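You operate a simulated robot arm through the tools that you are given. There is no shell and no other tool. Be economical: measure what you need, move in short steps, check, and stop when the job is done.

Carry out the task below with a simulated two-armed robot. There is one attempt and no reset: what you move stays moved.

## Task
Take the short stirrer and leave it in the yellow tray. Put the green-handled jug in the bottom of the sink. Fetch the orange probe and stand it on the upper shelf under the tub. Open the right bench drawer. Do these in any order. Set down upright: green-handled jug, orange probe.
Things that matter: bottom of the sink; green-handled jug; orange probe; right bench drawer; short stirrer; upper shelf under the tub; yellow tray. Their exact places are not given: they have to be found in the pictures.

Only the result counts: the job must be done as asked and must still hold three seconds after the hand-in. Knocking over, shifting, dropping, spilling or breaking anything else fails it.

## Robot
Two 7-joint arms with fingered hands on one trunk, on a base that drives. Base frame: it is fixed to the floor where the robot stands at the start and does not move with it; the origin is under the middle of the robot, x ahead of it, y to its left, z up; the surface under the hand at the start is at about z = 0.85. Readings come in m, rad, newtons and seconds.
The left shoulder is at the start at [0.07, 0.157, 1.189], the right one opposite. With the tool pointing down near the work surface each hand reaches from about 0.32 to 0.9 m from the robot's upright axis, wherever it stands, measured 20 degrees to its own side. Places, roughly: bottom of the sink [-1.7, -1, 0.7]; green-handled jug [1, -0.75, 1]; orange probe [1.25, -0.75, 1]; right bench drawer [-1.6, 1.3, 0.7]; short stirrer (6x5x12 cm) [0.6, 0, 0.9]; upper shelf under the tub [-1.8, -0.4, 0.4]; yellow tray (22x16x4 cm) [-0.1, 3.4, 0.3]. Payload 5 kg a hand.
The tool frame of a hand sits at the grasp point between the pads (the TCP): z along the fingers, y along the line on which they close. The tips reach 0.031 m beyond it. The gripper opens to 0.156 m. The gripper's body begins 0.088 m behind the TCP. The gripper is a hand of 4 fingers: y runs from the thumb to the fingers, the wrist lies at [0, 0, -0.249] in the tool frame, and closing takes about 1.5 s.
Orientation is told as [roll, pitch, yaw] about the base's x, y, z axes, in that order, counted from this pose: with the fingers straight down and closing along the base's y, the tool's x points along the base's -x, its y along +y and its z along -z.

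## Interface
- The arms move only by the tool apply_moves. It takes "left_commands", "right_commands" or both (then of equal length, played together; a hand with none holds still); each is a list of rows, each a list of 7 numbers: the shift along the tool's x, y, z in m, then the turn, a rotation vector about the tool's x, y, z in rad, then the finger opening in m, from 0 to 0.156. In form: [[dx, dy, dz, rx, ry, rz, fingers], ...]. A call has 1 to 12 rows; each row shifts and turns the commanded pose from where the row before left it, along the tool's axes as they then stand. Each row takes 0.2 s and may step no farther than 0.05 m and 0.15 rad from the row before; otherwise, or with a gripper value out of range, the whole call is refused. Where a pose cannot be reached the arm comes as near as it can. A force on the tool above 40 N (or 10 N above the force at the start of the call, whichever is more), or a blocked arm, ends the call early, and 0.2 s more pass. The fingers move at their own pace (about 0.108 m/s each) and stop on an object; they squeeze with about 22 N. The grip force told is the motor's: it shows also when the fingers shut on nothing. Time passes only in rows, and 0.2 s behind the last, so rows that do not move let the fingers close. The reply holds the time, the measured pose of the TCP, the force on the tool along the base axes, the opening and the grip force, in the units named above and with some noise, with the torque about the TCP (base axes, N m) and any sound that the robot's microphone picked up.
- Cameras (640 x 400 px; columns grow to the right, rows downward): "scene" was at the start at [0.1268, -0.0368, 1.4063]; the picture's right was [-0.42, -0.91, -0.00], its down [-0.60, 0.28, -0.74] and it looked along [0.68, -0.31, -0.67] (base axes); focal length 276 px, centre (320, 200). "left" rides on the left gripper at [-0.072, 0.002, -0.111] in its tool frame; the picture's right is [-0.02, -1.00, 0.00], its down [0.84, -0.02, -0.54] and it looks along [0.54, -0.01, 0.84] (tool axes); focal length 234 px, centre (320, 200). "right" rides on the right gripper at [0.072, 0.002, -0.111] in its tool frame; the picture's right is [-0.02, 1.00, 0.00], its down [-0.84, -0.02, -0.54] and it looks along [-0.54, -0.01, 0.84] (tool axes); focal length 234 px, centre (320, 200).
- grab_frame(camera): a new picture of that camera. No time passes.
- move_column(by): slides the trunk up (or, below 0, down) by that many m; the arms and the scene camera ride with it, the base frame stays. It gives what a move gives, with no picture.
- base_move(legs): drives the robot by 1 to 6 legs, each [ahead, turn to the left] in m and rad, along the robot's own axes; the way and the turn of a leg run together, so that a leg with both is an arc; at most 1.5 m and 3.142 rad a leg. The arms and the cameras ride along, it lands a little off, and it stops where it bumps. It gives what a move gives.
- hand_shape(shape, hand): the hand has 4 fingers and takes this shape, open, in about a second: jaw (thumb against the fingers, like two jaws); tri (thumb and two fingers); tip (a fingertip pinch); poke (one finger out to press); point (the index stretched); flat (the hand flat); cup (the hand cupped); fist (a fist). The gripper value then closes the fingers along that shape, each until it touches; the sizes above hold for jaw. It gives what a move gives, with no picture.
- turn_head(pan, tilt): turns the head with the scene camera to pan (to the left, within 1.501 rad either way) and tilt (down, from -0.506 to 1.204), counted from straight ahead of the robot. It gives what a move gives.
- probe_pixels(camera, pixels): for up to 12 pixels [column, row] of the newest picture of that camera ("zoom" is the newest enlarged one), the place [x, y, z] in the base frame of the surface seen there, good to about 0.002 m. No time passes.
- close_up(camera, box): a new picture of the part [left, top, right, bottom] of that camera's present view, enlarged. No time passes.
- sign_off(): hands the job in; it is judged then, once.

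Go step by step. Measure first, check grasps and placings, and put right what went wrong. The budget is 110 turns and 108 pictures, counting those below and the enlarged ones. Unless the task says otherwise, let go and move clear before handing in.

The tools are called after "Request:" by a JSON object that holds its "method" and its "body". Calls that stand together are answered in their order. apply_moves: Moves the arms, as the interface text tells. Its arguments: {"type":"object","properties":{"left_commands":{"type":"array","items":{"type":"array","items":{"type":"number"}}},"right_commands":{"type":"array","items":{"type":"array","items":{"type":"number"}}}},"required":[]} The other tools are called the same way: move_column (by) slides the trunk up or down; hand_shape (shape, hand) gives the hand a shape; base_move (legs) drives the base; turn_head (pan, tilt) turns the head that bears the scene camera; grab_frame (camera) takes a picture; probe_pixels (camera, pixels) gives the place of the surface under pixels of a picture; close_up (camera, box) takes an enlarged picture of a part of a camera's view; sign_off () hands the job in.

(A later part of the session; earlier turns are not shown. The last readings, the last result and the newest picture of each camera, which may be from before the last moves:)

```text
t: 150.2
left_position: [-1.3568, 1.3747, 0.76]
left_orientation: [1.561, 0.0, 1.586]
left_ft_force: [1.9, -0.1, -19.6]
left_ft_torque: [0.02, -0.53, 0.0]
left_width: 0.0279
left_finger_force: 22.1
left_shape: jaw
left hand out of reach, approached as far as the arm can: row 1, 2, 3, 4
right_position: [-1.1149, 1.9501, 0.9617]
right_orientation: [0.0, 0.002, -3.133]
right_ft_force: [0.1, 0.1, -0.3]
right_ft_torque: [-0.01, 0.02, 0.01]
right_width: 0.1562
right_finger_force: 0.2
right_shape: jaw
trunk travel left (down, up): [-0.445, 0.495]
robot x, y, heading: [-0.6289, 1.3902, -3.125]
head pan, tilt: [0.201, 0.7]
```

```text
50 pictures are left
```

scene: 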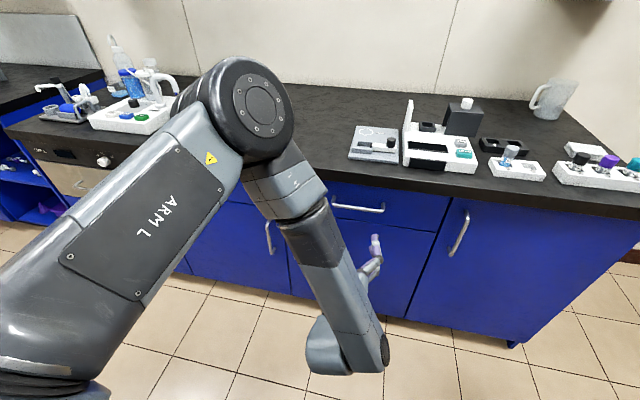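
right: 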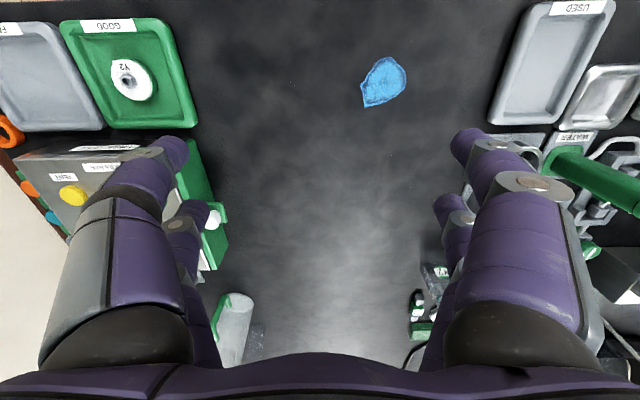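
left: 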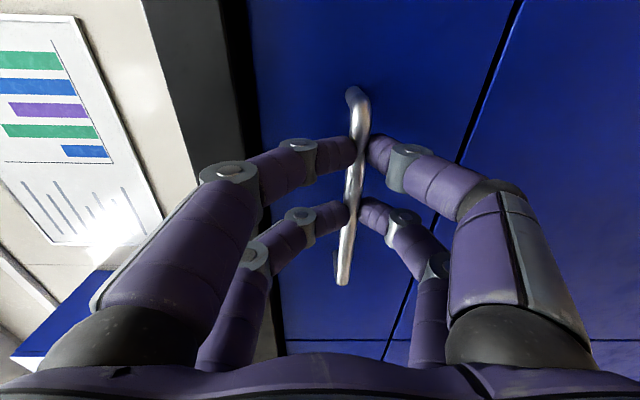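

The fingers hold the bar. I'll pull by backing the base up 0.28 m.

Request:
{"method": "base_move", "body": {"legs": [[-0.28, 0]]}}

Request:
{"method": "grab_frame", "body": {"camera": "left"}}

Request:
{"method": "grab_frame", "body": {"camera": "scene"}}

```text
t: 152.2
left_position: [-1.0797, 1.3765, 0.7612]
left_orientation: [1.562, 0.0, 1.587]
left_ft_force: [-1.3, -27.7, -21.6]
left_ft_torque: [-0.68, -0.43, 0.58]
left_width: 0.0286
left_finger_force: 22.3
left_shape: jaw
right_position: [-0.8323, 1.9539, 0.9625]
right_orientation: [-0.002, 0.001, -3.136]
right_ft_force: [0.0, 0.0, 0.1]
right_ft_torque: [-0.02, 0.02, 0.01]
right_width: 0.1561
right_finger_force: 0.1
right_shape: jaw
trunk travel left (down, up): [-0.445, 0.495]
robot x, y, heading: [-0.3531, 1.3973, -3.128]
head pan, tilt: [0.201, 0.7]
```

```text
49 pictures are left
```

left: 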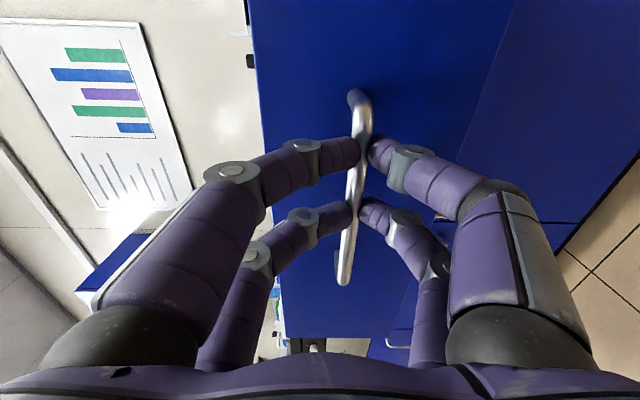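

```text
48 pictures are left
```

scene: 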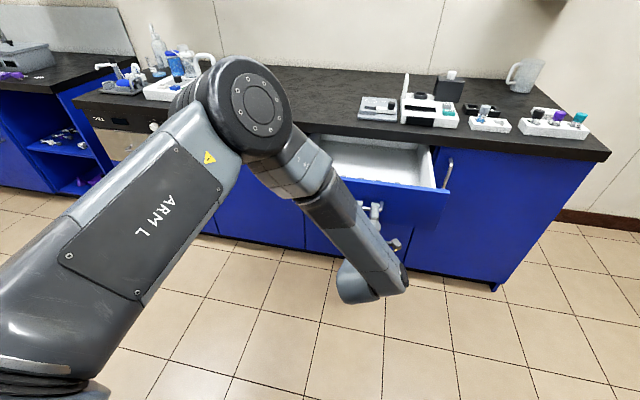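

The drawer is open by about 28 cm. I'll open the fingers and pull the hand back.

Request:
{"method": "apply_moves", "body": {"left_commands": [[0, 0, 0, 0, 0, 0, 0.03], [0, 0, 0, 0, 0, 0, 0.07], [0, 0, 0, 0, 0, 0, 0.08], [0, 0, 0, 0, 0, 0, 0.08], [0, 0, -0.04, 0, 0, 0, 0.08], [0, 0, -0.04, 0, 0, 0, 0.08], [0, 0, -0.04, 0, 0, 0, 0.08], [0, 0, -0.04, 0, 0, 0, 0.08], [0, 0, 0, 0, 0, 0, 0.08]]}}

Request:
{"method": "grab_frame", "body": {"camera": "left"}}

```text
t: 154.2
left_position: [-0.9172, 1.3792, 0.7631]
left_orientation: [1.566, 0.001, 1.589]
left_ft_force: [-0.1, -0.5, 0.2]
left_ft_torque: [0.06, -0.02, 0.01]
left_width: 0.0793
left_finger_force: 0.1
left_shape: jaw
right_position: [-0.8325, 1.9555, 0.9621]
right_orientation: [0.0, 0.0, -3.136]
right_ft_force: [-0.4, -0.6, 0.5]
right_ft_torque: [0.05, -0.01, 0.0]
right_width: 0.1559
right_finger_force: 0.1
right_shape: jaw
trunk travel left (down, up): [-0.445, 0.495]
robot x, y, heading: [-0.351, 1.3949, -3.126]
head pan, tilt: [0.201, 0.7]
```

```text
47 pictures are left
```

left: 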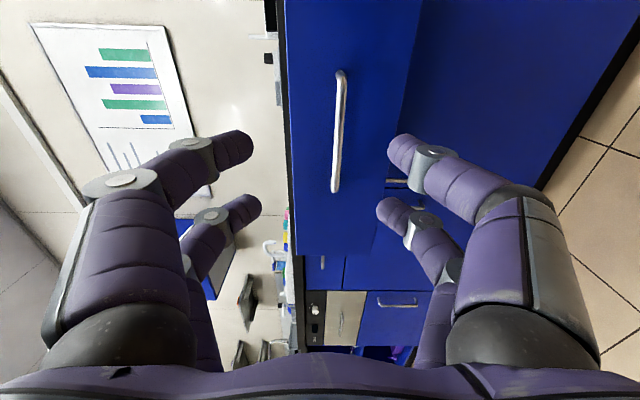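

The drawer stays open. I'll unroll the hand and pitch it back down.

Request:
{"method": "apply_moves", "body": {"left_commands": [[0, 0, 0, 0, 0, -0.143, 0.08], [0, 0, 0, 0, 0, -0.143, 0.08], [0, 0, 0, 0, 0, -0.143, 0.08], [0, 0, 0, 0, 0, -0.143, 0.08], [0, 0, 0, 0, 0, -0.143, 0.08], [0, 0, 0, 0, 0, -0.143, 0.08], [0, 0, 0, 0, 0, -0.143, 0.08], [0, 0, 0, 0, 0, -0.143, 0.08], [0, 0, 0, 0, 0, -0.143, 0.08], [0, 0, 0, 0, 0, -0.143, 0.08], [0, 0, 0, 0, 0, -0.14, 0.08]]}}

Request:
{"method": "apply_moves", "body": {"left_commands": [[-0.0074, 0, -0.0192, 0, 0.14, 0, 0.1], [-0.0046, 0, -0.0201, 0, 0.143, 0, 0.1], [-0.0016, 0, -0.0205, 0, 0.143, 0, 0.1], [0.0013, 0, -0.0206, 0, 0.143, 0, 0.1], [0.0042, 0, -0.0201, 0, 0.143, 0, 0.1], [0.007, 0, -0.0193, 0, 0.143, 0, 0.1], [0.0098, 0, -0.0181, 0, 0.143, 0, 0.1], [0.0122, 0, -0.0166, 0, 0.143, 0, 0.1], [0.0145, 0, -0.0147, 0, 0.143, 0, 0.1], [0.0164, 0, -0.0125, 0, 0.143, 0, 0.1], [0.018, 0, -0.01, 0, 0.143, 0, 0.1]]}}

Request:
{"method": "move_column", "body": {"by": 0.13}}

Request:
{"method": "turn_head", "body": {"pan": 0.9, "tilt": 0.5}}

Request:
{"method": "grab_frame", "body": {"camera": "scene"}}

```text
t: 156.6
left_position: [-0.9173, 1.3809, 0.7644]
left_orientation: [0.085, -1.566, 3.076]
left_ft_force: [0.2, -0.1, -0.9]
left_ft_torque: [0.01, -0.02, 0.0]
left_width: 0.0793
left_finger_force: 0.1
left_shape: jaw
right_position: [-0.8312, 1.9557, 0.9624]
right_orientation: [0.001, 0.0, -3.135]
right_ft_force: [0.2, -0.1, 0.0]
right_ft_torque: [0.02, -0.02, 0.01]
right_width: 0.1561
right_finger_force: 0.2
right_shape: jaw
trunk travel left (down, up): [-0.445, 0.495]
robot x, y, heading: [-0.3515, 1.3904, -3.123]
head pan, tilt: [0.201, 0.7]
```

```text
t: 159.0
left_position: [-0.7069, 1.3842, 0.8445]
left_orientation: [0.003, 0.006, -3.125]
left_ft_force: [0.1, 0.1, -0.1]
left_ft_torque: [0.0, -0.03, -0.02]
left_width: 0.0995
left_finger_force: 0.0
left_shape: jaw
right_position: [-0.8322, 1.9557, 0.9628]
right_orientation: [-0.001, 0.002, -3.134]
right_ft_force: [-1.0, 0.3, 0.9]
right_ft_torque: [0.0, -0.02, 0.01]
right_width: 0.1558
right_finger_force: 0.1
right_shape: jaw
trunk travel left (down, up): [-0.445, 0.495]
robot x, y, heading: [-0.3501, 1.3906, -3.124]
head pan, tilt: [0.201, 0.7]
```

```text
t: 160.6
left_position: [-0.707, 1.3846, 0.9748]
left_orientation: [0.004, 0.005, -3.124]
left_ft_force: [-0.1, 0.0, 1.0]
left_ft_torque: [0.03, -0.01, 0.02]
left_width: 0.0996
left_finger_force: 0.0
left_shape: jaw
right_position: [-0.8317, 1.9562, 1.0911]
right_orientation: [-0.001, 0.0, -3.135]
right_ft_force: [-0.1, 0.1, -0.7]
right_ft_torque: [0.04, 0.02, -0.04]
right_width: 0.1558
right_finger_force: 0.0
right_shape: jaw
trunk travel left (down, up): [-0.575, 0.365]
robot x, y, heading: [-0.3478, 1.3942, -3.128]
head pan, tilt: [0.201, 0.7]
```

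```text
t: 161.7
left_position: [-0.7078, 1.3847, 0.9761]
left_orientation: [0.002, 0.005, -3.123]
left_ft_force: [0.6, -0.5, -0.8]
left_ft_torque: [0.02, 0.02, -0.03]
left_width: 0.0994
left_finger_force: 0.0
left_shape: jaw
right_position: [-0.8311, 1.9563, 1.0917]
right_orientation: [0.0, 0.0, -3.134]
right_ft_force: [-0.3, 0.1, -0.1]
right_ft_torque: [0.0, -0.01, 0.02]
right_width: 0.1561
right_finger_force: 0.1
right_shape: jaw
trunk travel left (down, up): [-0.575, 0.365]
robot x, y, heading: [-0.346, 1.3971, -3.123]
head pan, tilt: [0.901, 0.499]
```

```text
46 pictures are left
```

scene: 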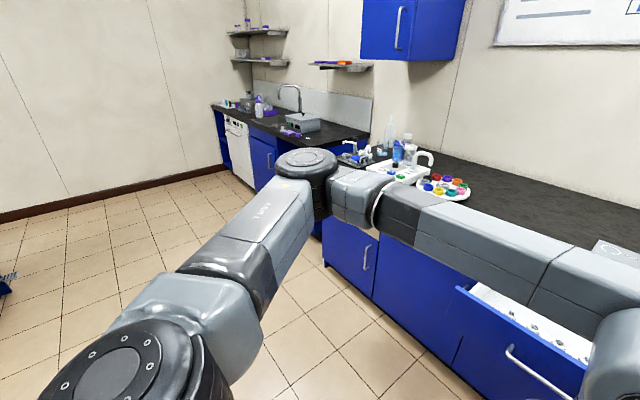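

The sink with its faucet is at the far-left counter. Now I go to the main bench for the jug, approaching with the left arm from y about -0.65.

Request:
{"method": "base_move", "body": {"legs": [[0, 1.56], [1.5, 0], [0.54, 0], [0, 1.57], [0.34, 0]]}}

Request:
{"method": "turn_head", "body": {"pan": -0.2, "tilt": 0.55}}

Request:
{"method": "grab_frame", "body": {"camera": "scene"}}

```text
t: 181.2
left_position: [0.368, -0.665, 0.9734]
left_orientation: [0.004, 0.007, -0.035]
left_ft_force: [0.8, -0.4, -0.4]
left_ft_torque: [-0.01, 0.01, 0.0]
left_width: 0.0996
left_finger_force: 0.0
left_shape: jaw
right_position: [0.4613, -1.2437, 1.0929]
right_orientation: [-0.001, 0.0, -0.047]
right_ft_force: [-0.8, -0.1, 0.5]
right_ft_torque: [0.03, 0.02, 0.02]
right_width: 0.156
right_finger_force: 0.1
right_shape: jaw
trunk travel left (down, up): [-0.575, 0.365]
robot x, y, heading: [0.0088, -0.6576, -0.036]
head pan, tilt: [0.901, 0.499]
```

```text
t: 182.5
left_position: [0.3674, -0.6654, 0.9743]
left_orientation: [0.003, 0.005, -0.033]
left_ft_force: [0.0, 0.1, -1.3]
left_ft_torque: [0.06, -0.01, 0.0]
left_width: 0.0996
left_finger_force: 0.0
left_shape: jaw
right_position: [0.4609, -1.2426, 1.0924]
right_orientation: [0.0, -0.002, -0.043]
right_ft_force: [-0.3, -1.1, 0.9]
right_ft_torque: [0.01, 0.0, 0.0]
right_width: 0.1563
right_finger_force: 0.1
right_shape: jaw
trunk travel left (down, up): [-0.575, 0.365]
robot x, y, heading: [0.0073, -0.6579, -0.035]
head pan, tilt: [-0.201, 0.55]
```

```text
45 pictures are left
```

scene: 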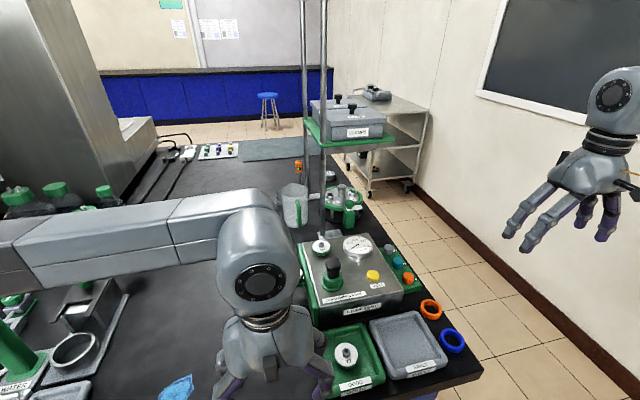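

The base is at (0.007,-0.658). I'll raise the left hand, yaw it 0.49 rad to the right, open fully and move partway towards the jug.

Request:
{"method": "apply_moves", "body": {"left_commands": [[0, 0, -0.04, 0, 0, 0.1225, 0.156], [0, 0, -0.04, 0, 0, 0.1225, 0.156], [0, 0, -0.04, 0, 0, 0.1225, 0.156], [0, 0, -0.04, 0, 0, 0.12, 0.156], [-0.0419, 0.0172, 0, 0, 0, 0, 0.156], [-0.0419, 0.0172, 0, 0, 0, 0, 0.156], [-0.0419, 0.0172, 0, 0, 0, 0, 0.156], [-0.0419, 0.0172, 0, 0, 0, 0, 0.156], [-0.0419, 0.0172, 0, 0, 0, 0, 0.156], [0, 0, 0, 0, -0.125, 0, 0.156], [0, 0, 0, 0, -0.125, 0, 0.156]]}}

Request:
{"method": "grab_frame", "body": {"camera": "scene"}}

```text
t: 184.9
left_position: [0.5916, -0.6943, 1.1344]
left_orientation: [0.0, -0.246, -0.523]
left_ft_force: [-0.1, 0.5, 0.1]
left_ft_torque: [0.0, -0.01, -0.03]
left_width: 0.1559
left_finger_force: 0.0
left_shape: jaw
right_position: [0.462, -1.2413, 1.0935]
right_orientation: [0.001, -0.003, -0.043]
right_ft_force: [-0.8, -0.3, 0.7]
right_ft_torque: [0.0, 0.0, 0.03]
right_width: 0.1559
right_finger_force: 0.1
right_shape: jaw
trunk travel left (down, up): [-0.575, 0.365]
robot x, y, heading: [0.0084, -0.6595, -0.04]
head pan, tilt: [-0.201, 0.55]
```

```text
44 pictures are left
```

scene: 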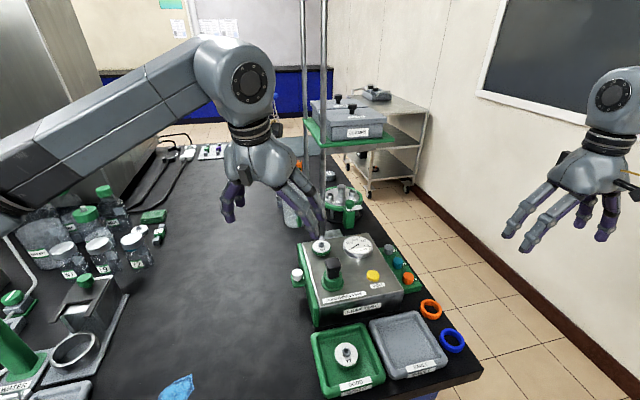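

I'll finish the pitch and move to the pre-grasp point above and in front of the jug.

Request:
{"method": "apply_moves", "body": {"left_commands": [[0, 0, 0, 0, -0.127, 0, 0.156], [0, 0, 0, 0, -0.127, 0, 0.156], [-0.037, 0.017, 0.0202, 0, 0, 0, 0.156], [-0.037, 0.017, 0.0202, 0, 0, 0, 0.156], [-0.037, 0.017, 0.0202, 0, 0, 0, 0.156], [-0.037, 0.017, 0.0202, 0, 0, 0, 0.156], [-0.037, 0.017, 0.0202, 0, 0, 0, 0.156], [-0.037, 0.017, 0.0202, 0, 0, 0, 0.156], [0, 0, 0, 0, 0, 0, 0.156]]}}

Request:
{"method": "grab_frame", "body": {"camera": "left"}}

Request:
{"method": "grab_frame", "body": {"camera": "scene"}}

```text
t: 186.9
left_position: [0.8606, -0.7335, 1.134]
left_orientation: [0.0, -0.5, -0.524]
left_ft_force: [-0.1, 0.7, -0.3]
left_ft_torque: [-0.01, -0.01, -0.01]
left_width: 0.1559
left_finger_force: 0.1
left_shape: jaw
right_position: [0.4598, -1.2421, 1.0921]
right_orientation: [0.001, -0.002, -0.044]
right_ft_force: [0.3, 0.9, 0.6]
right_ft_torque: [-0.04, -0.01, 0.0]
right_width: 0.1561
right_finger_force: 0.1
right_shape: jaw
trunk travel left (down, up): [-0.575, 0.365]
robot x, y, heading: [0.0105, -0.6594, -0.033]
head pan, tilt: [-0.201, 0.55]
```

```text
43 pictures are left
```

left: 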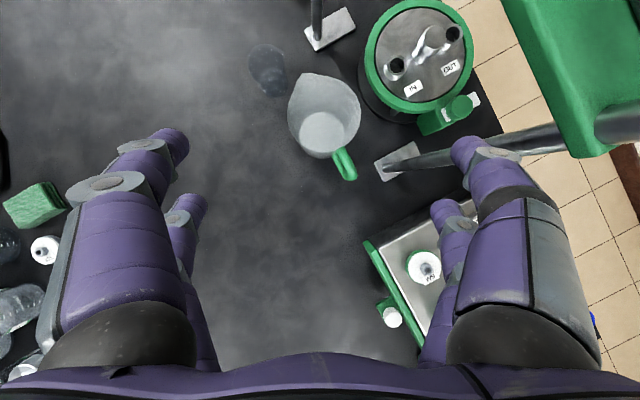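

```text
42 pictures are left
```

scene: 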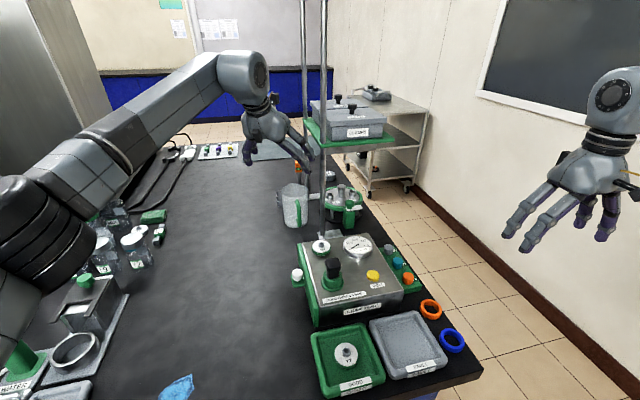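

The jug's rim is centred near (325,108), close to my predicted (320,116), and its handle points down-image, clear of the fingers. I'll approach 14 cm with the opening reduced to 0.13.

Request:
{"method": "apply_moves", "body": {"left_commands": [[0, -0.003, 0, 0, 0, 0, 0.13], [0, 0, 0.035, 0, 0, 0, 0.13], [0, 0, 0.035, 0, 0, 0, 0.13], [0, 0, 0.035, 0, 0, 0, 0.13], [0, 0, 0.035, 0, 0, 0, 0.13], [0, 0, 0, 0, 0, 0, 0.13]]}}

Request:
{"method": "grab_frame", "body": {"camera": "left"}}

Request:
{"method": "close_up", "body": {"camera": "scene", "box": [220, 80, 400, 250]}}

```text
t: 188.3
left_position: [0.912, -0.7634, 1.0213]
left_orientation: [0.0, -0.5, -0.522]
left_ft_force: [0.2, 1.6, 0.1]
left_ft_torque: [-0.01, -0.03, -0.01]
left_width: 0.1302
left_finger_force: 0.0
left_shape: jaw
left hand out of reach, approached as far as the arm can: row 5
right_position: [0.4615, -1.2418, 1.0929]
right_orientation: [0.0, -0.001, -0.045]
right_ft_force: [0.3, 0.2, -0.4]
right_ft_torque: [-0.03, 0.0, 0.01]
right_width: 0.1561
right_finger_force: 0.1
right_shape: jaw
trunk travel left (down, up): [-0.575, 0.365]
robot x, y, heading: [0.0075, -0.6572, -0.034]
head pan, tilt: [-0.201, 0.55]
```

```text
41 pictures are left
```

left: 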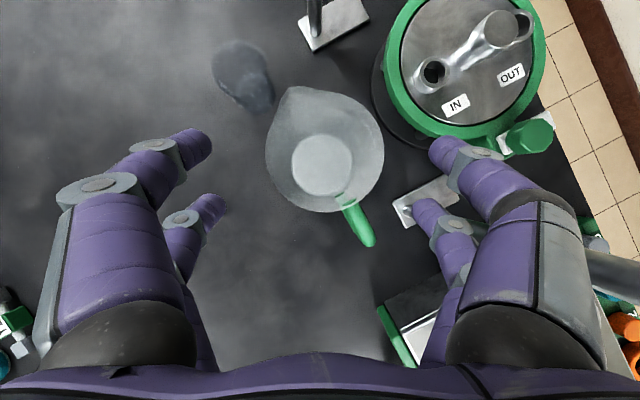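

```text
2.35 times, centred on (310, 165) of scene
```

zoom: 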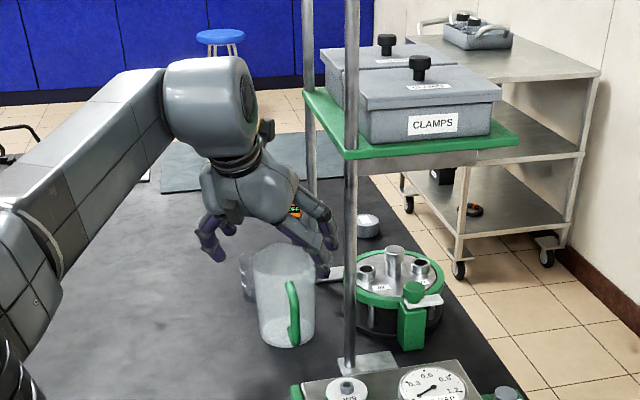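

The arm is at its reach limit. I'll pull back 5 cm along the tool, edge the base forward 5 cm, and retry.

Request:
{"method": "apply_moves", "body": {"left_commands": [[0, 0, -0.04, 0, 0, 0, 0.13], [0, 0, -0.04, 0, 0, 0, 0.13], [0, 0, 0, 0, 0, 0, 0.13]]}}

Request:
{"method": "base_move", "body": {"legs": [[0.055, 0]]}}

```text
t: 189.1
left_position: [0.8808, -0.7486, 1.0906]
left_orientation: [0.0, -0.496, -0.521]
left_ft_force: [-0.5, 0.3, 1.4]
left_ft_torque: [-0.01, 0.02, 0.0]
left_width: 0.1302
left_finger_force: 0.0
left_shape: jaw
right_position: [0.4619, -1.2454, 1.0908]
right_orientation: [0.003, 0.0, -0.045]
right_ft_force: [0.1, -0.7, -0.6]
right_ft_torque: [0.02, 0.03, 0.0]
right_width: 0.1558
right_finger_force: 0.1
right_shape: jaw
trunk travel left (down, up): [-0.575, 0.365]
robot x, y, heading: [0.0113, -0.654, -0.03]
head pan, tilt: [-0.201, 0.55]
```

```text
t: 190.1
left_position: [0.927, -0.7499, 1.0988]
left_orientation: [0.003, -0.505, -0.524]
left_ft_force: [-0.9, 0.0, 0.2]
left_ft_torque: [0.02, -0.05, 0.03]
left_width: 0.1301
left_finger_force: 0.0
left_shape: jaw
right_position: [0.5094, -1.2448, 1.0968]
right_orientation: [-0.002, -0.009, -0.046]
right_ft_force: [-0.9, 0.3, 0.5]
right_ft_torque: [0.0, -0.1, 0.02]
right_width: 0.1561
right_finger_force: 0.0
right_shape: jaw
trunk travel left (down, up): [-0.575, 0.365]
robot x, y, heading: [0.0616, -0.6582, -0.034]
head pan, tilt: [-0.201, 0.55]
```

The slight tilt suggests the base touched the bench, so I'll back off 1.2 cm and look with the hand camera again.

Request:
{"method": "base_move", "body": {"legs": [[-0.012, 0]]}}

Request:
{"method": "apply_moves", "body": {"left_commands": [[0.018, -0.008, 0, 0, 0, 0, 0.13], [0.018, -0.007, 0, 0, 0, 0, 0.13], [0, 0, 0.03, 0, 0, 0, 0.13], [0, 0, 0.03, 0, 0, 0, 0.13], [0, 0, 0, 0, 0, 0, 0.13]]}}

Request:
{"method": "grab_frame", "body": {"camera": "left"}}

```text
t: 190.8
left_position: [0.9275, -0.7497, 1.088]
left_orientation: [0.0, -0.495, -0.521]
left_ft_force: [0.5, 0.0, 0.4]
left_ft_torque: [-0.01, 0.05, -0.02]
left_width: 0.1304
left_finger_force: 0.1
left_shape: jaw
right_position: [0.5086, -1.2451, 1.0906]
right_orientation: [0.001, 0.003, -0.046]
right_ft_force: [0.2, 0.2, -1.2]
right_ft_torque: [0.03, 0.09, 0.03]
right_width: 0.1558
right_finger_force: 0.0
right_shape: jaw
trunk travel left (down, up): [-0.575, 0.365]
robot x, y, heading: [0.0507, -0.6583, -0.039]
head pan, tilt: [-0.201, 0.55]
```

```text
t: 192.0
left_position: [0.9133, -0.7606, 1.0229]
left_orientation: [0.001, -0.5, -0.52]
left_ft_force: [-0.5, 0.3, -0.8]
left_ft_torque: [0.01, 0.0, 0.0]
left_width: 0.1304
left_finger_force: 0.0
left_shape: jaw
right_position: [0.5039, -1.2449, 1.0932]
right_orientation: [0.001, -0.002, -0.046]
right_ft_force: [0.7, 0.8, 0.1]
right_ft_torque: [0.01, -0.04, 0.03]
right_width: 0.1562
right_finger_force: 0.1
right_shape: jaw
trunk travel left (down, up): [-0.575, 0.365]
robot x, y, heading: [0.0515, -0.6625, -0.037]
head pan, tilt: [-0.201, 0.55]
```

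```text
39 pictures are left
```

left: 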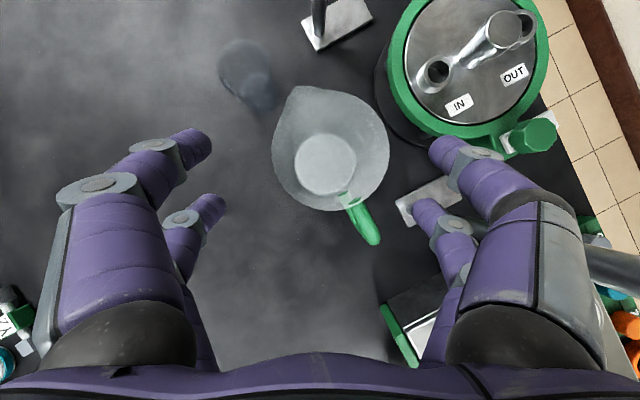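

The view confirms the jug axis at about (0.939,-0.783). I'll move the last 7 cm along the tool.

Request:
{"method": "apply_moves", "body": {"left_commands": [[0.001, -0.006, 0, 0, 0, 0, 0.13], [0, 0, 0.025, 0, 0, 0, 0.13], [0, 0, 0.025, 0, 0, 0, 0.13], [0, 0, 0.023, 0, 0, 0, 0.13], [0, 0, 0, 0, 0, 0, 0.13]]}}

Request:
{"method": "grab_frame", "body": {"camera": "left"}}

Request:
{"method": "close_up", "body": {"camera": "scene", "box": [220, 80, 400, 250]}}

```text
t: 193.2
left_position: [0.9406, -0.781, 0.9569]
left_orientation: [0.001, -0.498, -0.522]
left_ft_force: [0.3, 0.0, -0.2]
left_ft_torque: [-0.03, 0.01, 0.06]
left_width: 0.1303
left_finger_force: 0.1
left_shape: jaw
right_position: [0.5044, -1.2443, 1.0919]
right_orientation: [0.0, -0.001, -0.045]
right_ft_force: [0.2, -0.9, 0.2]
right_ft_torque: [0.01, -0.01, 0.03]
right_width: 0.1558
right_finger_force: 0.0
right_shape: jaw
trunk travel left (down, up): [-0.575, 0.365]
robot x, y, heading: [0.0512, -0.6551, -0.034]
head pan, tilt: [-0.201, 0.55]
```

```text
38 pictures are left
```

left: 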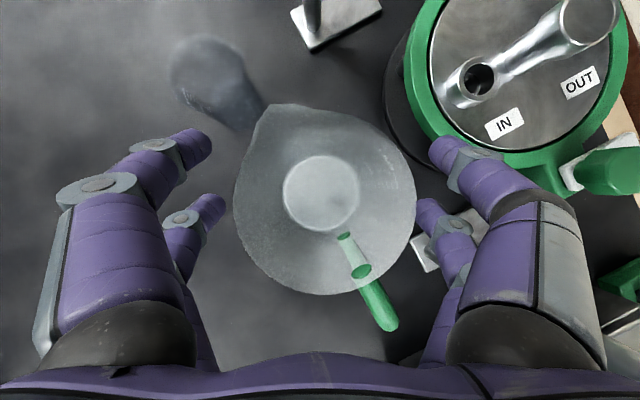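

```text
2.35 times, centred on (310, 165) of scene
```

zoom: 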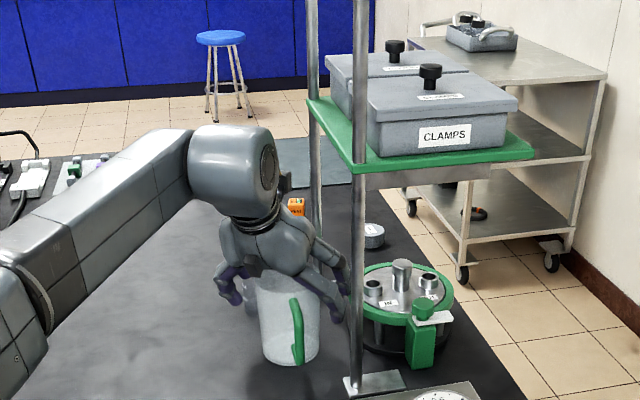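

The fingers straddle the jug body. Closing now.

Request:
{"method": "apply_moves", "body": {"left_commands": [[0, 0, 0, 0, 0, 0, 0.1], [0, 0, 0, 0, 0, 0, 0.08], [0, 0, 0, 0, 0, 0, 0.06], [0, 0, 0, 0, 0, 0, 0.04], [0, 0, 0, 0, 0, 0, 0.04], [0, 0, 0, 0, 0, 0, 0.04]]}}

Request:
{"method": "grab_frame", "body": {"camera": "left"}}

```text
t: 194.6
left_position: [0.941, -0.7823, 0.9567]
left_orientation: [0.001, -0.499, -0.521]
left_ft_force: [-1.0, 1.1, 0.6]
left_ft_torque: [0.05, 0.01, -0.01]
left_width: 0.0623
left_finger_force: 21.6
left_shape: jaw
right_position: [0.5042, -1.2458, 1.0931]
right_orientation: [0.0, -0.002, -0.045]
right_ft_force: [-0.4, -0.1, -0.2]
right_ft_torque: [-0.01, 0.02, 0.0]
right_width: 0.1557
right_finger_force: 0.1
right_shape: jaw
trunk travel left (down, up): [-0.575, 0.365]
robot x, y, heading: [0.0512, -0.6597, -0.038]
head pan, tilt: [-0.201, 0.55]
```

```text
36 pictures are left
```

left: 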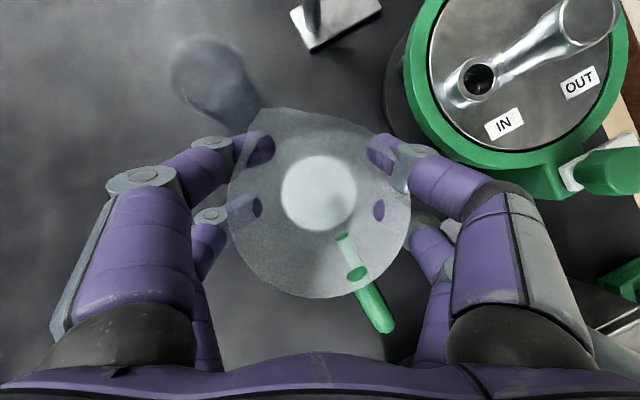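

The fingers have the jug at a 0.062 m opening. I'll lift back along the tool axis, away from the posts.

Request:
{"method": "apply_moves", "body": {"left_commands": [[0, 0, -0.02, 0, 0, 0, 0.03], [0, 0, -0.03, 0, 0, 0, 0.03], [0, 0, -0.03, 0, 0, 0, 0.03], [0, 0, -0.035, 0, 0, 0, 0.03], [0, 0, -0.035, 0, 0, 0, 0.03], [0, 0, 0, 0, 0, 0, 0.03]]}}

Request:
{"method": "grab_frame", "body": {"camera": "scene"}}

```text
t: 196.0
left_position: [0.8782, -0.7465, 1.0867]
left_orientation: [0.001, -0.498, -0.522]
left_ft_force: [0.3, 0.1, -1.2]
left_ft_torque: [0.01, -0.01, 0.0]
left_width: 0.0622
left_finger_force: 21.4
left_shape: jaw
right_position: [0.5048, -1.2437, 1.0904]
right_orientation: [-0.001, 0.001, -0.046]
right_ft_force: [0.3, -0.3, 0.0]
right_ft_torque: [-0.02, 0.04, 0.0]
right_width: 0.1559
right_finger_force: 0.1
right_shape: jaw
trunk travel left (down, up): [-0.575, 0.365]
robot x, y, heading: [0.0557, -0.6595, -0.037]
head pan, tilt: [-0.201, 0.55]
```

```text
35 pictures are left
```

scene: 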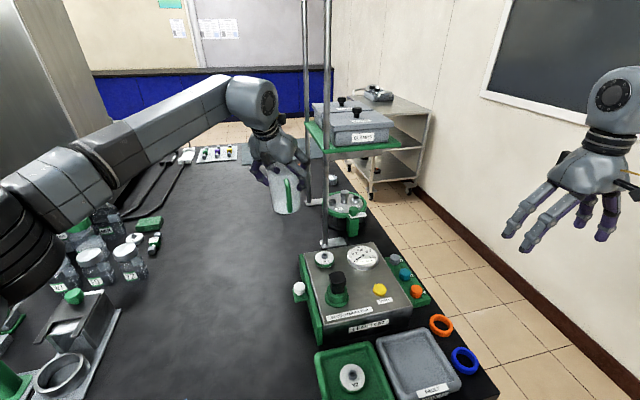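

The jug is lifted, upright and intact. I'll draw it in close, then take it to the sink before fetching the probe.

Request:
{"method": "apply_moves", "body": {"left_commands": [[0.0344, -0.0018, -0.0259, 0, 0, 0, 0.03], [0.0344, -0.0018, -0.0259, 0, 0, 0, 0.03], [0.0344, -0.0018, -0.0259, 0, 0, 0, 0.03], [0.0344, -0.0018, -0.0259, 0, 0, 0, 0.03], [0.0344, -0.0018, -0.0259, 0, 0, 0, 0.03], [0.0344, -0.0018, -0.0259, 0, 0, 0, 0.03], [0.0344, -0.0018, -0.0259, 0, 0, 0, 0.03], [0.0344, -0.0018, -0.0259, 0, 0, 0, 0.03], [0.0344, -0.0018, -0.0259, 0, 0, 0, 0.03]]}}

Request:
{"method": "base_move", "body": {"legs": [[-0.65, 0], [0, -1.57], [0, -1.57]]}}

Request:
{"method": "turn_head", "body": {"pan": 0.1, "tilt": 0.5}}

Request:
{"method": "grab_frame", "body": {"camera": "scene"}}

```text
t: 198.0
left_position: [0.5345, -0.567, 1.1471]
left_orientation: [0.004, -0.5, -0.519]
left_ft_force: [-1.2, -0.7, -0.1]
left_ft_torque: [-0.02, 0.01, 0.02]
left_width: 0.0621
left_finger_force: 22.2
left_shape: jaw
right_position: [0.5018, -1.2448, 1.0945]
right_orientation: [-0.003, -0.004, -0.045]
right_ft_force: [0.2, -0.1, -0.5]
right_ft_torque: [-0.01, -0.05, -0.02]
right_width: 0.156
right_finger_force: 0.1
right_shape: jaw
trunk travel left (down, up): [-0.575, 0.365]
robot x, y, heading: [0.0526, -0.6597, -0.034]
head pan, tilt: [-0.201, 0.55]
```

```text
t: 209.2
left_position: [-1.0831, -0.7482, 1.1451]
left_orientation: [0.0, -0.499, 2.662]
left_ft_force: [0.3, -1.0, -1.5]
left_ft_torque: [0.04, 0.01, 0.0]
left_width: 0.0618
left_finger_force: 22.2
left_shape: jaw
right_position: [-1.0802, -0.0729, 1.0919]
right_orientation: [0.001, -0.001, 3.14]
right_ft_force: [-0.1, -0.1, 0.2]
right_ft_torque: [0.03, 0.0, 0.0]
right_width: 0.156
right_finger_force: 0.1
right_shape: jaw
trunk travel left (down, up): [-0.575, 0.365]
robot x, y, heading: [-0.5989, -0.6365, -3.138]
head pan, tilt: [-0.201, 0.55]
```

```text
t: 210.0
left_position: [-1.0844, -0.749, 1.1454]
left_orientation: [0.0, -0.499, 2.664]
left_ft_force: [-0.5, 0.6, -1.1]
left_ft_torque: [0.03, 0.02, -0.02]
left_width: 0.0622
left_finger_force: 21.7
left_shape: jaw
right_position: [-1.08, -0.0724, 1.0925]
right_orientation: [0.001, -0.001, 3.139]
right_ft_force: [-0.5, 0.4, 0.1]
right_ft_torque: [-0.01, 0.0, -0.01]
right_width: 0.1561
right_finger_force: 0.1
right_shape: jaw
trunk travel left (down, up): [-0.575, 0.365]
robot x, y, heading: [-0.6016, -0.6377, -3.133]
head pan, tilt: [0.099, 0.499]
```

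```text
34 pictures are left
```

scene: 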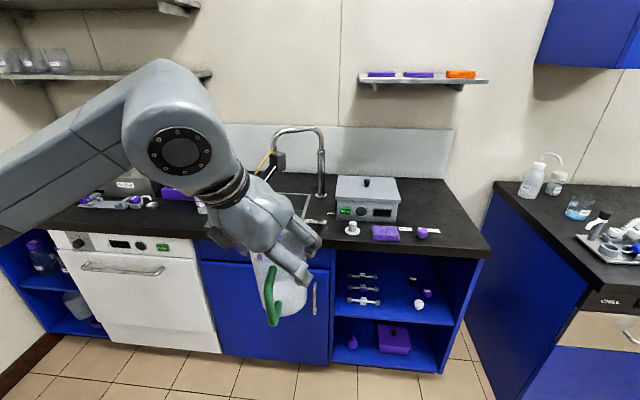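

The tub (370,195) stands above open shelves (400,305), and the sink with its faucet lies behind the jug near (290,200). I'll measure these.

Request:
{"method": "close_up", "body": {"camera": "scene", "box": [180, 120, 500, 320]}}

Request:
{"method": "probe_pixels", "body": {"camera": "zoom", "pixels": [[282, 145], [235, 160], [200, 185], [240, 150], [260, 200], [280, 95], [215, 55], [190, 90], [330, 300], [450, 395], [480, 350], [380, 390]]}}

```text
2.00 times, centred on (340, 220) of scene
```

zoom: 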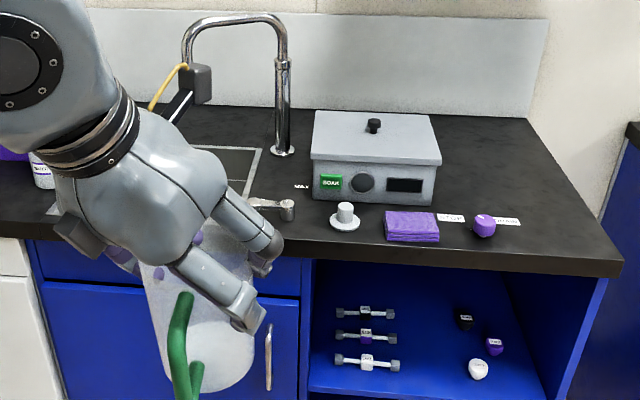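

```text
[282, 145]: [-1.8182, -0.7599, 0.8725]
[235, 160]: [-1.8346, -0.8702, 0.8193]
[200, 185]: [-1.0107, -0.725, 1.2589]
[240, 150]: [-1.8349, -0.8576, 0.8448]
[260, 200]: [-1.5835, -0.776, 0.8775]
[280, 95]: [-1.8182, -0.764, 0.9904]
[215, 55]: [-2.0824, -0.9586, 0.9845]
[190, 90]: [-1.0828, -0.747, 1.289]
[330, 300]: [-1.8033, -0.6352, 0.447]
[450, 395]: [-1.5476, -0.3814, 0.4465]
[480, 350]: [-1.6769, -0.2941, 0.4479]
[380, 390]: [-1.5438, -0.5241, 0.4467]
```

The faucet stands at about (-1.82,-0.76), and the sink appears to lie from y about -0.85 leftwards. I'll move closer and view the sink from the hand camera.

Request:
{"method": "base_move", "body": {"legs": [[0, 0.3], [0.25, 0], [0, -0.3]]}}

Request:
{"method": "turn_head", "body": {"pan": 0.5, "tilt": 0.75}}

Request:
{"method": "grab_frame", "body": {"camera": "scene"}}

Request:
{"method": "grab_frame", "body": {"camera": "left"}}

```text
t: 213.8
left_position: [-1.323, -0.825, 1.1451]
left_orientation: [0.001, -0.499, 2.662]
left_ft_force: [0.3, -1.2, -1.3]
left_ft_torque: [0.0, 0.01, 0.0]
left_width: 0.062
left_finger_force: 21.4
left_shape: jaw
right_position: [-1.3181, -0.1486, 1.0928]
right_orientation: [-0.001, 0.0, 3.138]
right_ft_force: [-0.1, 0.1, -0.6]
right_ft_torque: [0.01, 0.02, 0.01]
right_width: 0.1559
right_finger_force: 0.2
right_shape: jaw
trunk travel left (down, up): [-0.575, 0.365]
robot x, y, heading: [-0.8426, -0.7157, -3.133]
head pan, tilt: [0.099, 0.499]
```

```text
t: 214.7
left_position: [-1.3242, -0.8245, 1.1447]
left_orientation: [-0.001, -0.501, 2.661]
left_ft_force: [0.3, -0.9, -1.1]
left_ft_torque: [-0.01, 0.01, 0.03]
left_width: 0.0617
left_finger_force: 21.9
left_shape: jaw
right_position: [-1.3184, -0.1481, 1.0925]
right_orientation: [0.0, -0.003, 3.138]
right_ft_force: [0.9, 0.2, 0.3]
right_ft_torque: [-0.03, -0.02, 0.0]
right_width: 0.1558
right_finger_force: 0.1
right_shape: jaw
trunk travel left (down, up): [-0.575, 0.365]
robot x, y, heading: [-0.8415, -0.7146, -3.138]
head pan, tilt: [0.499, 0.75]
```

```text
32 pictures are left
```

scene: 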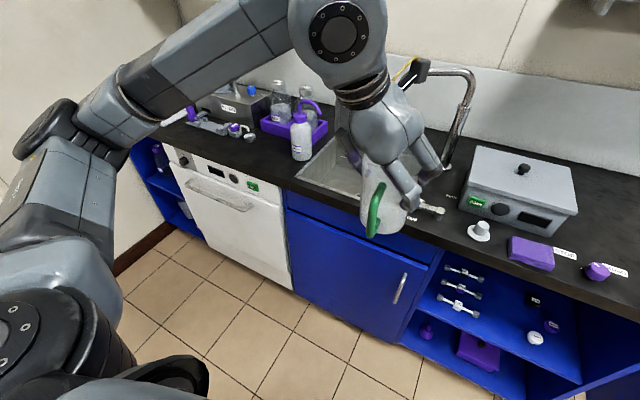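

```text
31 pictures are left
```

left: 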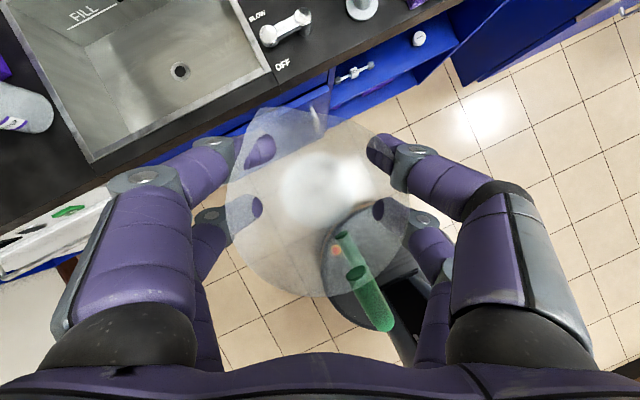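

Now the sink is visible in the hand camera, with its drain at (180,70), front corners at (92,158) and (268,72). I'll measure it.

Request:
{"method": "probe_pixels", "body": {"camera": "left", "pixels": [[180, 70], [92, 158], [268, 72], [130, 90], [200, 110], [120, 50], [230, 30], [90, 15], [165, 130], [15, 0], [40, 105]]}}

Request:
{"method": "probe_pixels", "body": {"camera": "scene", "pixels": [[345, 155], [335, 180], [330, 150], [455, 150], [400, 75], [470, 75], [415, 60], [300, 175], [300, 145], [350, 185], [430, 75]]}}

```text
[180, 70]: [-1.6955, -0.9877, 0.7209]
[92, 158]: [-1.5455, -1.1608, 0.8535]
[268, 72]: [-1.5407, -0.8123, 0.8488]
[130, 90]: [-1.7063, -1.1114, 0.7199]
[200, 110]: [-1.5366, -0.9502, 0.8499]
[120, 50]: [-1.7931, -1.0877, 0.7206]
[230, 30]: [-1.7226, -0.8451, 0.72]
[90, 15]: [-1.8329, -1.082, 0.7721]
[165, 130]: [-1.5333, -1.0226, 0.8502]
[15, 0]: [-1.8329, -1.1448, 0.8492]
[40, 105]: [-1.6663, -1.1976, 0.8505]
```

```text
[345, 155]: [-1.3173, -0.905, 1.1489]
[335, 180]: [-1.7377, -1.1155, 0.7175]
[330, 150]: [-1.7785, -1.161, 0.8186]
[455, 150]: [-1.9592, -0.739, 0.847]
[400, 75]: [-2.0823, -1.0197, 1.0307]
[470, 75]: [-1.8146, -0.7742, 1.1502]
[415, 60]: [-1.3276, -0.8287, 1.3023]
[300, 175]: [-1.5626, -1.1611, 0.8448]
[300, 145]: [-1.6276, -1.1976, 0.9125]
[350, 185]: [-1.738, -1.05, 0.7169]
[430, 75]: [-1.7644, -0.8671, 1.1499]
```

The sink spans x -1.835..-1.55, y -1.165..-0.83, with its bottom at z 0.718. I'll set the jug at about (-1.70,-1.05), clear of the faucet head: move the base 10 cm ahead and bring the jug above that spot.

Request:
{"method": "base_move", "body": {"legs": [[0.1, 0]]}}

Request:
{"method": "apply_moves", "body": {"left_commands": [[-0.0137, 0.0364, 0.0075, 0, 0, 0, 0.03], [-0.0137, 0.0364, 0.0075, 0, 0, 0, 0.03], [-0.0137, 0.0364, 0.0075, 0, 0, 0, 0.03], [-0.0137, 0.0364, 0.0075, 0, 0, 0, 0.03], [-0.0137, 0.0364, 0.0075, 0, 0, 0, 0.03], [-0.0137, 0.0364, 0.0075, 0, 0, 0, 0.03], [-0.0137, 0.0364, 0.0075, 0, 0, 0, 0.03], [-0.0137, 0.0364, 0.0075, 0, 0, 0, 0.03], [0, 0, 0, 0, 0, 0, 0.03]]}}

Request:
{"method": "grab_frame", "body": {"camera": "scene"}}

Request:
{"method": "grab_frame", "body": {"camera": "left"}}

```text
t: 215.8
left_position: [-1.4249, -0.8246, 1.145]
left_orientation: [-0.001, -0.5, 2.664]
left_ft_force: [0.0, 0.1, -0.7]
left_ft_torque: [0.0, -0.04, -0.03]
left_width: 0.0619
left_finger_force: 22.1
left_shape: jaw
right_position: [-1.4207, -0.1494, 1.0919]
right_orientation: [-0.002, -0.001, 3.137]
right_ft_force: [0.0, -0.7, -0.9]
right_ft_torque: [0.01, -0.03, -0.01]
right_width: 0.1561
right_finger_force: 0.0
right_shape: jaw
trunk travel left (down, up): [-0.575, 0.365]
robot x, y, heading: [-0.9397, -0.7166, -3.132]
head pan, tilt: [0.499, 0.75]
```

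```text
t: 217.8
left_position: [-1.6689, -1.0257, 1.148]
left_orientation: [-0.001, -0.499, 2.662]
left_ft_force: [-0.4, -0.3, -0.8]
left_ft_torque: [0.02, 0.01, 0.01]
left_width: 0.0617
left_finger_force: 22.2
left_shape: jaw
right_position: [-1.4194, -0.1492, 1.0922]
right_orientation: [-0.001, -0.001, 3.139]
right_ft_force: [-0.1, -0.1, -0.1]
right_ft_torque: [-0.01, -0.01, 0.04]
right_width: 0.1557
right_finger_force: 0.0
right_shape: jaw
trunk travel left (down, up): [-0.575, 0.365]
robot x, y, heading: [-0.9445, -0.7167, -3.133]
head pan, tilt: [0.499, 0.75]
```

```text
30 pictures are left
```

scene: 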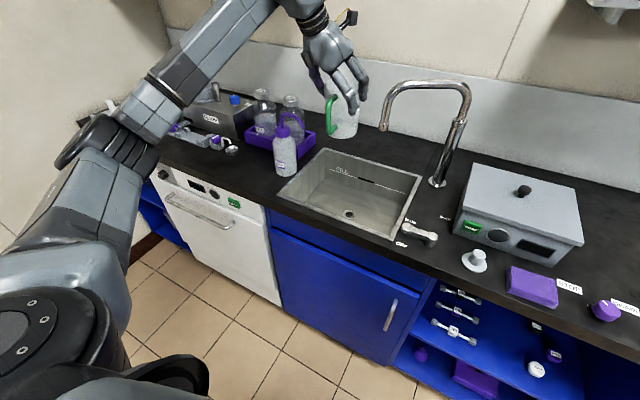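

```text
29 pictures are left
```

left: 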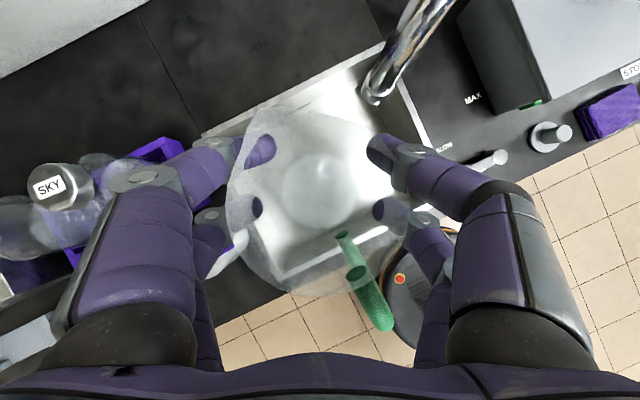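

The jug is nearly over the sink. I'll measure the spout tip at (383,127) before descending.

Request:
{"method": "probe_pixels", "body": {"camera": "scene", "pixels": [[383, 127], [385, 110], [345, 130], [333, 128], [285, 135], [347, 178], [325, 160]]}}

Request:
{"method": "probe_pixels", "body": {"camera": "left", "pixels": [[372, 95], [60, 185], [170, 155]]}}

```text
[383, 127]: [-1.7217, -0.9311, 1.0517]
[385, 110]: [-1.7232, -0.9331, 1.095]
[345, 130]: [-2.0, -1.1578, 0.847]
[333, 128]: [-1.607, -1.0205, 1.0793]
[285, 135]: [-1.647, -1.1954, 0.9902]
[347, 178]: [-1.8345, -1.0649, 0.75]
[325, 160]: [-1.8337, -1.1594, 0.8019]
```

```text
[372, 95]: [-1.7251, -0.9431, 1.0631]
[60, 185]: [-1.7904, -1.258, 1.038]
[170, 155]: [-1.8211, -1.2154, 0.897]
```

The spout tip is at (-1.722,-0.932,1.05), leaving about 8 cm of clearance. I'll shift to (-1.70,-1.055) and lower 27 cm.

Request:
{"method": "apply_moves", "body": {"left_commands": [[-0.0124, 0.04, 0.0067, 0, 0, 0, 0.03], [0.0182, 0, 0.0334, 0, 0, 0, 0.03], [0.0182, 0, 0.0334, 0, 0, 0, 0.03], [0.0182, 0, 0.0334, 0, 0, 0, 0.03], [0.0182, 0, 0.0334, 0, 0, 0, 0.03], [0.0182, 0, 0.0334, 0, 0, 0, 0.03], [0.0182, 0, 0.0334, 0, 0, 0, 0.03], [0.0182, 0, 0.0334, 0, 0, 0, 0.03], [0, 0, 0, 0, 0, 0, 0.03]]}}

Request:
{"method": "close_up", "body": {"camera": "scene", "box": [250, 60, 490, 260]}}

```text
t: 219.8
left_position: [-1.6997, -1.054, 0.8784]
left_orientation: [0.002, -0.501, 2.661]
left_ft_force: [0.3, 0.2, -0.7]
left_ft_torque: [-0.02, 0.01, -0.01]
left_width: 0.0613
left_finger_force: 21.9
left_shape: jaw
right_position: [-1.419, -0.1484, 1.0925]
right_orientation: [0.001, -0.003, 3.139]
right_ft_force: [0.3, 0.5, -0.6]
right_ft_torque: [-0.01, 0.03, 0.04]
right_width: 0.156
right_finger_force: 0.0
right_shape: jaw
trunk travel left (down, up): [-0.575, 0.365]
robot x, y, heading: [-0.9472, -0.7117, -3.13]
head pan, tilt: [0.499, 0.75]
```

```text
2.00 times, centred on (370, 160) of scene
```

zoom: 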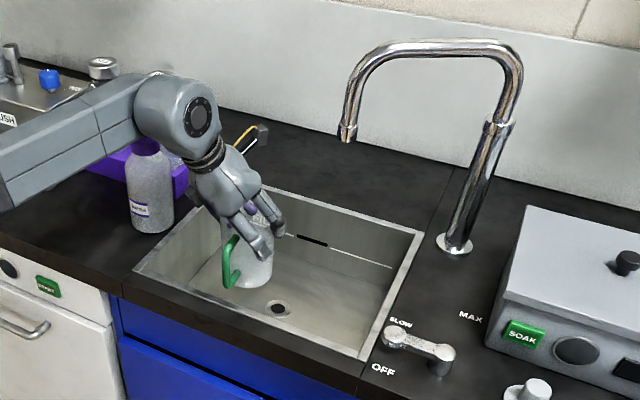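

The jug is well inside the sink. I'll lower the rest in 1 cm steps.

Request:
{"method": "apply_moves", "body": {"left_commands": [[0.0048, 0, 0.0088, 0, 0, 0, 0.03], [0.0048, 0, 0.0088, 0, 0, 0, 0.03], [0.0048, 0, 0.0088, 0, 0, 0, 0.03], [0.0048, 0, 0.0088, 0, 0, 0, 0.03], [0, 0, 0, 0, 0, 0, 0.03]]}}

Request:
{"method": "apply_moves", "body": {"left_commands": [[0.0029, 0, 0.0053, 0, 0, 0, 0.03], [0.0019, 0, 0.0035, 0, 0, 0, 0.03], [0, 0, 0, 0, 0, 0, 0.03]]}}

```text
t: 221.0
left_position: [-1.7018, -1.053, 0.8393]
left_orientation: [0.001, -0.498, 2.662]
left_ft_force: [0.3, 0.3, -0.8]
left_ft_torque: [0.01, 0.03, 0.01]
left_width: 0.0612
left_finger_force: 22.0
left_shape: jaw
right_position: [-1.4208, -0.1493, 1.0927]
right_orientation: [0.001, -0.004, 3.138]
right_ft_force: [0.2, -0.9, 0.2]
right_ft_torque: [0.03, 0.03, 0.03]
right_width: 0.156
right_finger_force: 0.2
right_shape: jaw
trunk travel left (down, up): [-0.575, 0.365]
robot x, y, heading: [-0.9405, -0.7175, -3.135]
head pan, tilt: [0.499, 0.75]
```

```text
t: 221.8
left_position: [-1.6999, -1.0554, 0.8277]
left_orientation: [-0.001, -0.499, 2.664]
left_ft_force: [-0.1, 0.1, -1.6]
left_ft_torque: [0.02, 0.01, 0.0]
left_width: 0.0616
left_finger_force: 21.8
left_shape: jaw
right_position: [-1.4208, -0.1488, 1.0922]
right_orientation: [0.001, -0.003, 3.139]
right_ft_force: [-0.2, -0.6, -0.2]
right_ft_torque: [0.01, 0.01, -0.01]
right_width: 0.1561
right_finger_force: 0.1
right_shape: jaw
trunk travel left (down, up): [-0.575, 0.365]
robot x, y, heading: [-0.9424, -0.7124, -3.137]
head pan, tilt: [0.499, 0.75]
```

Still no contact, so I'll keep lowering gently.

Request:
{"method": "apply_moves", "body": {"left_commands": [[0.0019, 0, 0.0035, 0, 0, 0, 0.03], [0, 0, 0, 0, 0, 0, 0.03]]}}

Request:
{"method": "apply_moves", "body": {"left_commands": [[0.0019, 0, 0.0035, 0, 0, 0, 0.03], [0, 0, 0, 0, 0, 0, 0.03]]}}

```text
t: 222.4
left_position: [-1.701, -1.0545, 0.8266]
left_orientation: [0.002, -0.504, 2.661]
left_ft_force: [-1.9, 0.5, 8.5]
left_ft_torque: [-0.16, 0.04, -0.09]
left_width: 0.0615
left_finger_force: 22.1
left_shape: jaw
right_position: [-1.4196, -0.1492, 1.0936]
right_orientation: [0.002, -0.002, 3.137]
right_ft_force: [0.6, -0.4, 0.4]
right_ft_torque: [-0.04, 0.0, 0.0]
right_width: 0.1559
right_finger_force: 0.0
right_shape: jaw
trunk travel left (down, up): [-0.575, 0.365]
robot x, y, heading: [-0.9414, -0.7175, -3.131]
head pan, tilt: [0.499, 0.75]
```

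```text
t: 223.0
left_position: [-1.7008, -1.0548, 0.8257]
left_orientation: [0.003, -0.506, 2.663]
left_ft_force: [-5.9, 0.7, 21.7]
left_ft_torque: [-0.37, -0.02, -0.09]
left_width: 0.0614
left_finger_force: 22.4
left_shape: jaw
right_position: [-1.4181, -0.1486, 1.0932]
right_orientation: [0.001, -0.002, 3.138]
right_ft_force: [-0.2, -0.2, -0.1]
right_ft_torque: [0.01, -0.01, -0.01]
right_width: 0.1561
right_finger_force: 0.0
right_shape: jaw
trunk travel left (down, up): [-0.575, 0.365]
robot x, y, heading: [-0.9439, -0.7194, -3.134]
head pan, tilt: [0.499, 0.75]
```

It has touched the sink bottom. I'll ease off, open the fingers modestly and rise straight up.

Request:
{"method": "apply_moves", "body": {"left_commands": [[-0.0029, 0, -0.0053, 0, 0, 0, 0.04], [0, 0, 0, 0, 0, 0, 0.08], [0, 0, 0, 0, 0, 0, 0.1], [0, 0, 0, 0, 0, 0, 0.1], [0, 0, 0, 0, 0, 0, 0.1], [-0.0096, 0, -0.0176, 0, 0, 0, 0.1], [-0.0144, 0, -0.0263, 0, 0, 0, 0.1], [-0.0192, 0, -0.0351, 0, 0, 0, 0.1], [-0.0192, 0, -0.0351, 0, 0, 0, 0.1], [-0.0192, 0, -0.0351, 0, 0, 0, 0.1], [-0.0192, 0, -0.0351, 0, 0, 0, 0.1], [-0.0192, 0, -0.0351, 0, 0, 0, 0.1]]}}

Request:
{"method": "close_up", "body": {"camera": "scene", "box": [250, 60, 490, 260]}}

```text
t: 225.6
left_position: [-1.7003, -1.0564, 1.0773]
left_orientation: [0.002, -0.498, 2.662]
left_ft_force: [-0.4, 0.5, 0.3]
left_ft_torque: [-0.03, 0.02, 0.0]
left_width: 0.0996
left_finger_force: 0.0
left_shape: jaw
right_position: [-1.4195, -0.1488, 1.0919]
right_orientation: [0.0, -0.001, 3.138]
right_ft_force: [-0.1, -1.0, -1.4]
right_ft_torque: [-0.01, 0.02, 0.0]
right_width: 0.1558
right_finger_force: 0.1
right_shape: jaw
trunk travel left (down, up): [-0.575, 0.365]
robot x, y, heading: [-0.9453, -0.7138, -3.132]
head pan, tilt: [0.499, 0.75]
```

```text
2.00 times, centred on (370, 160) of scene
```

zoom: 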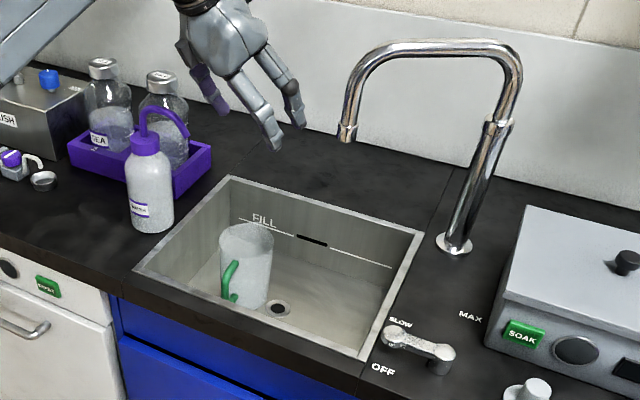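

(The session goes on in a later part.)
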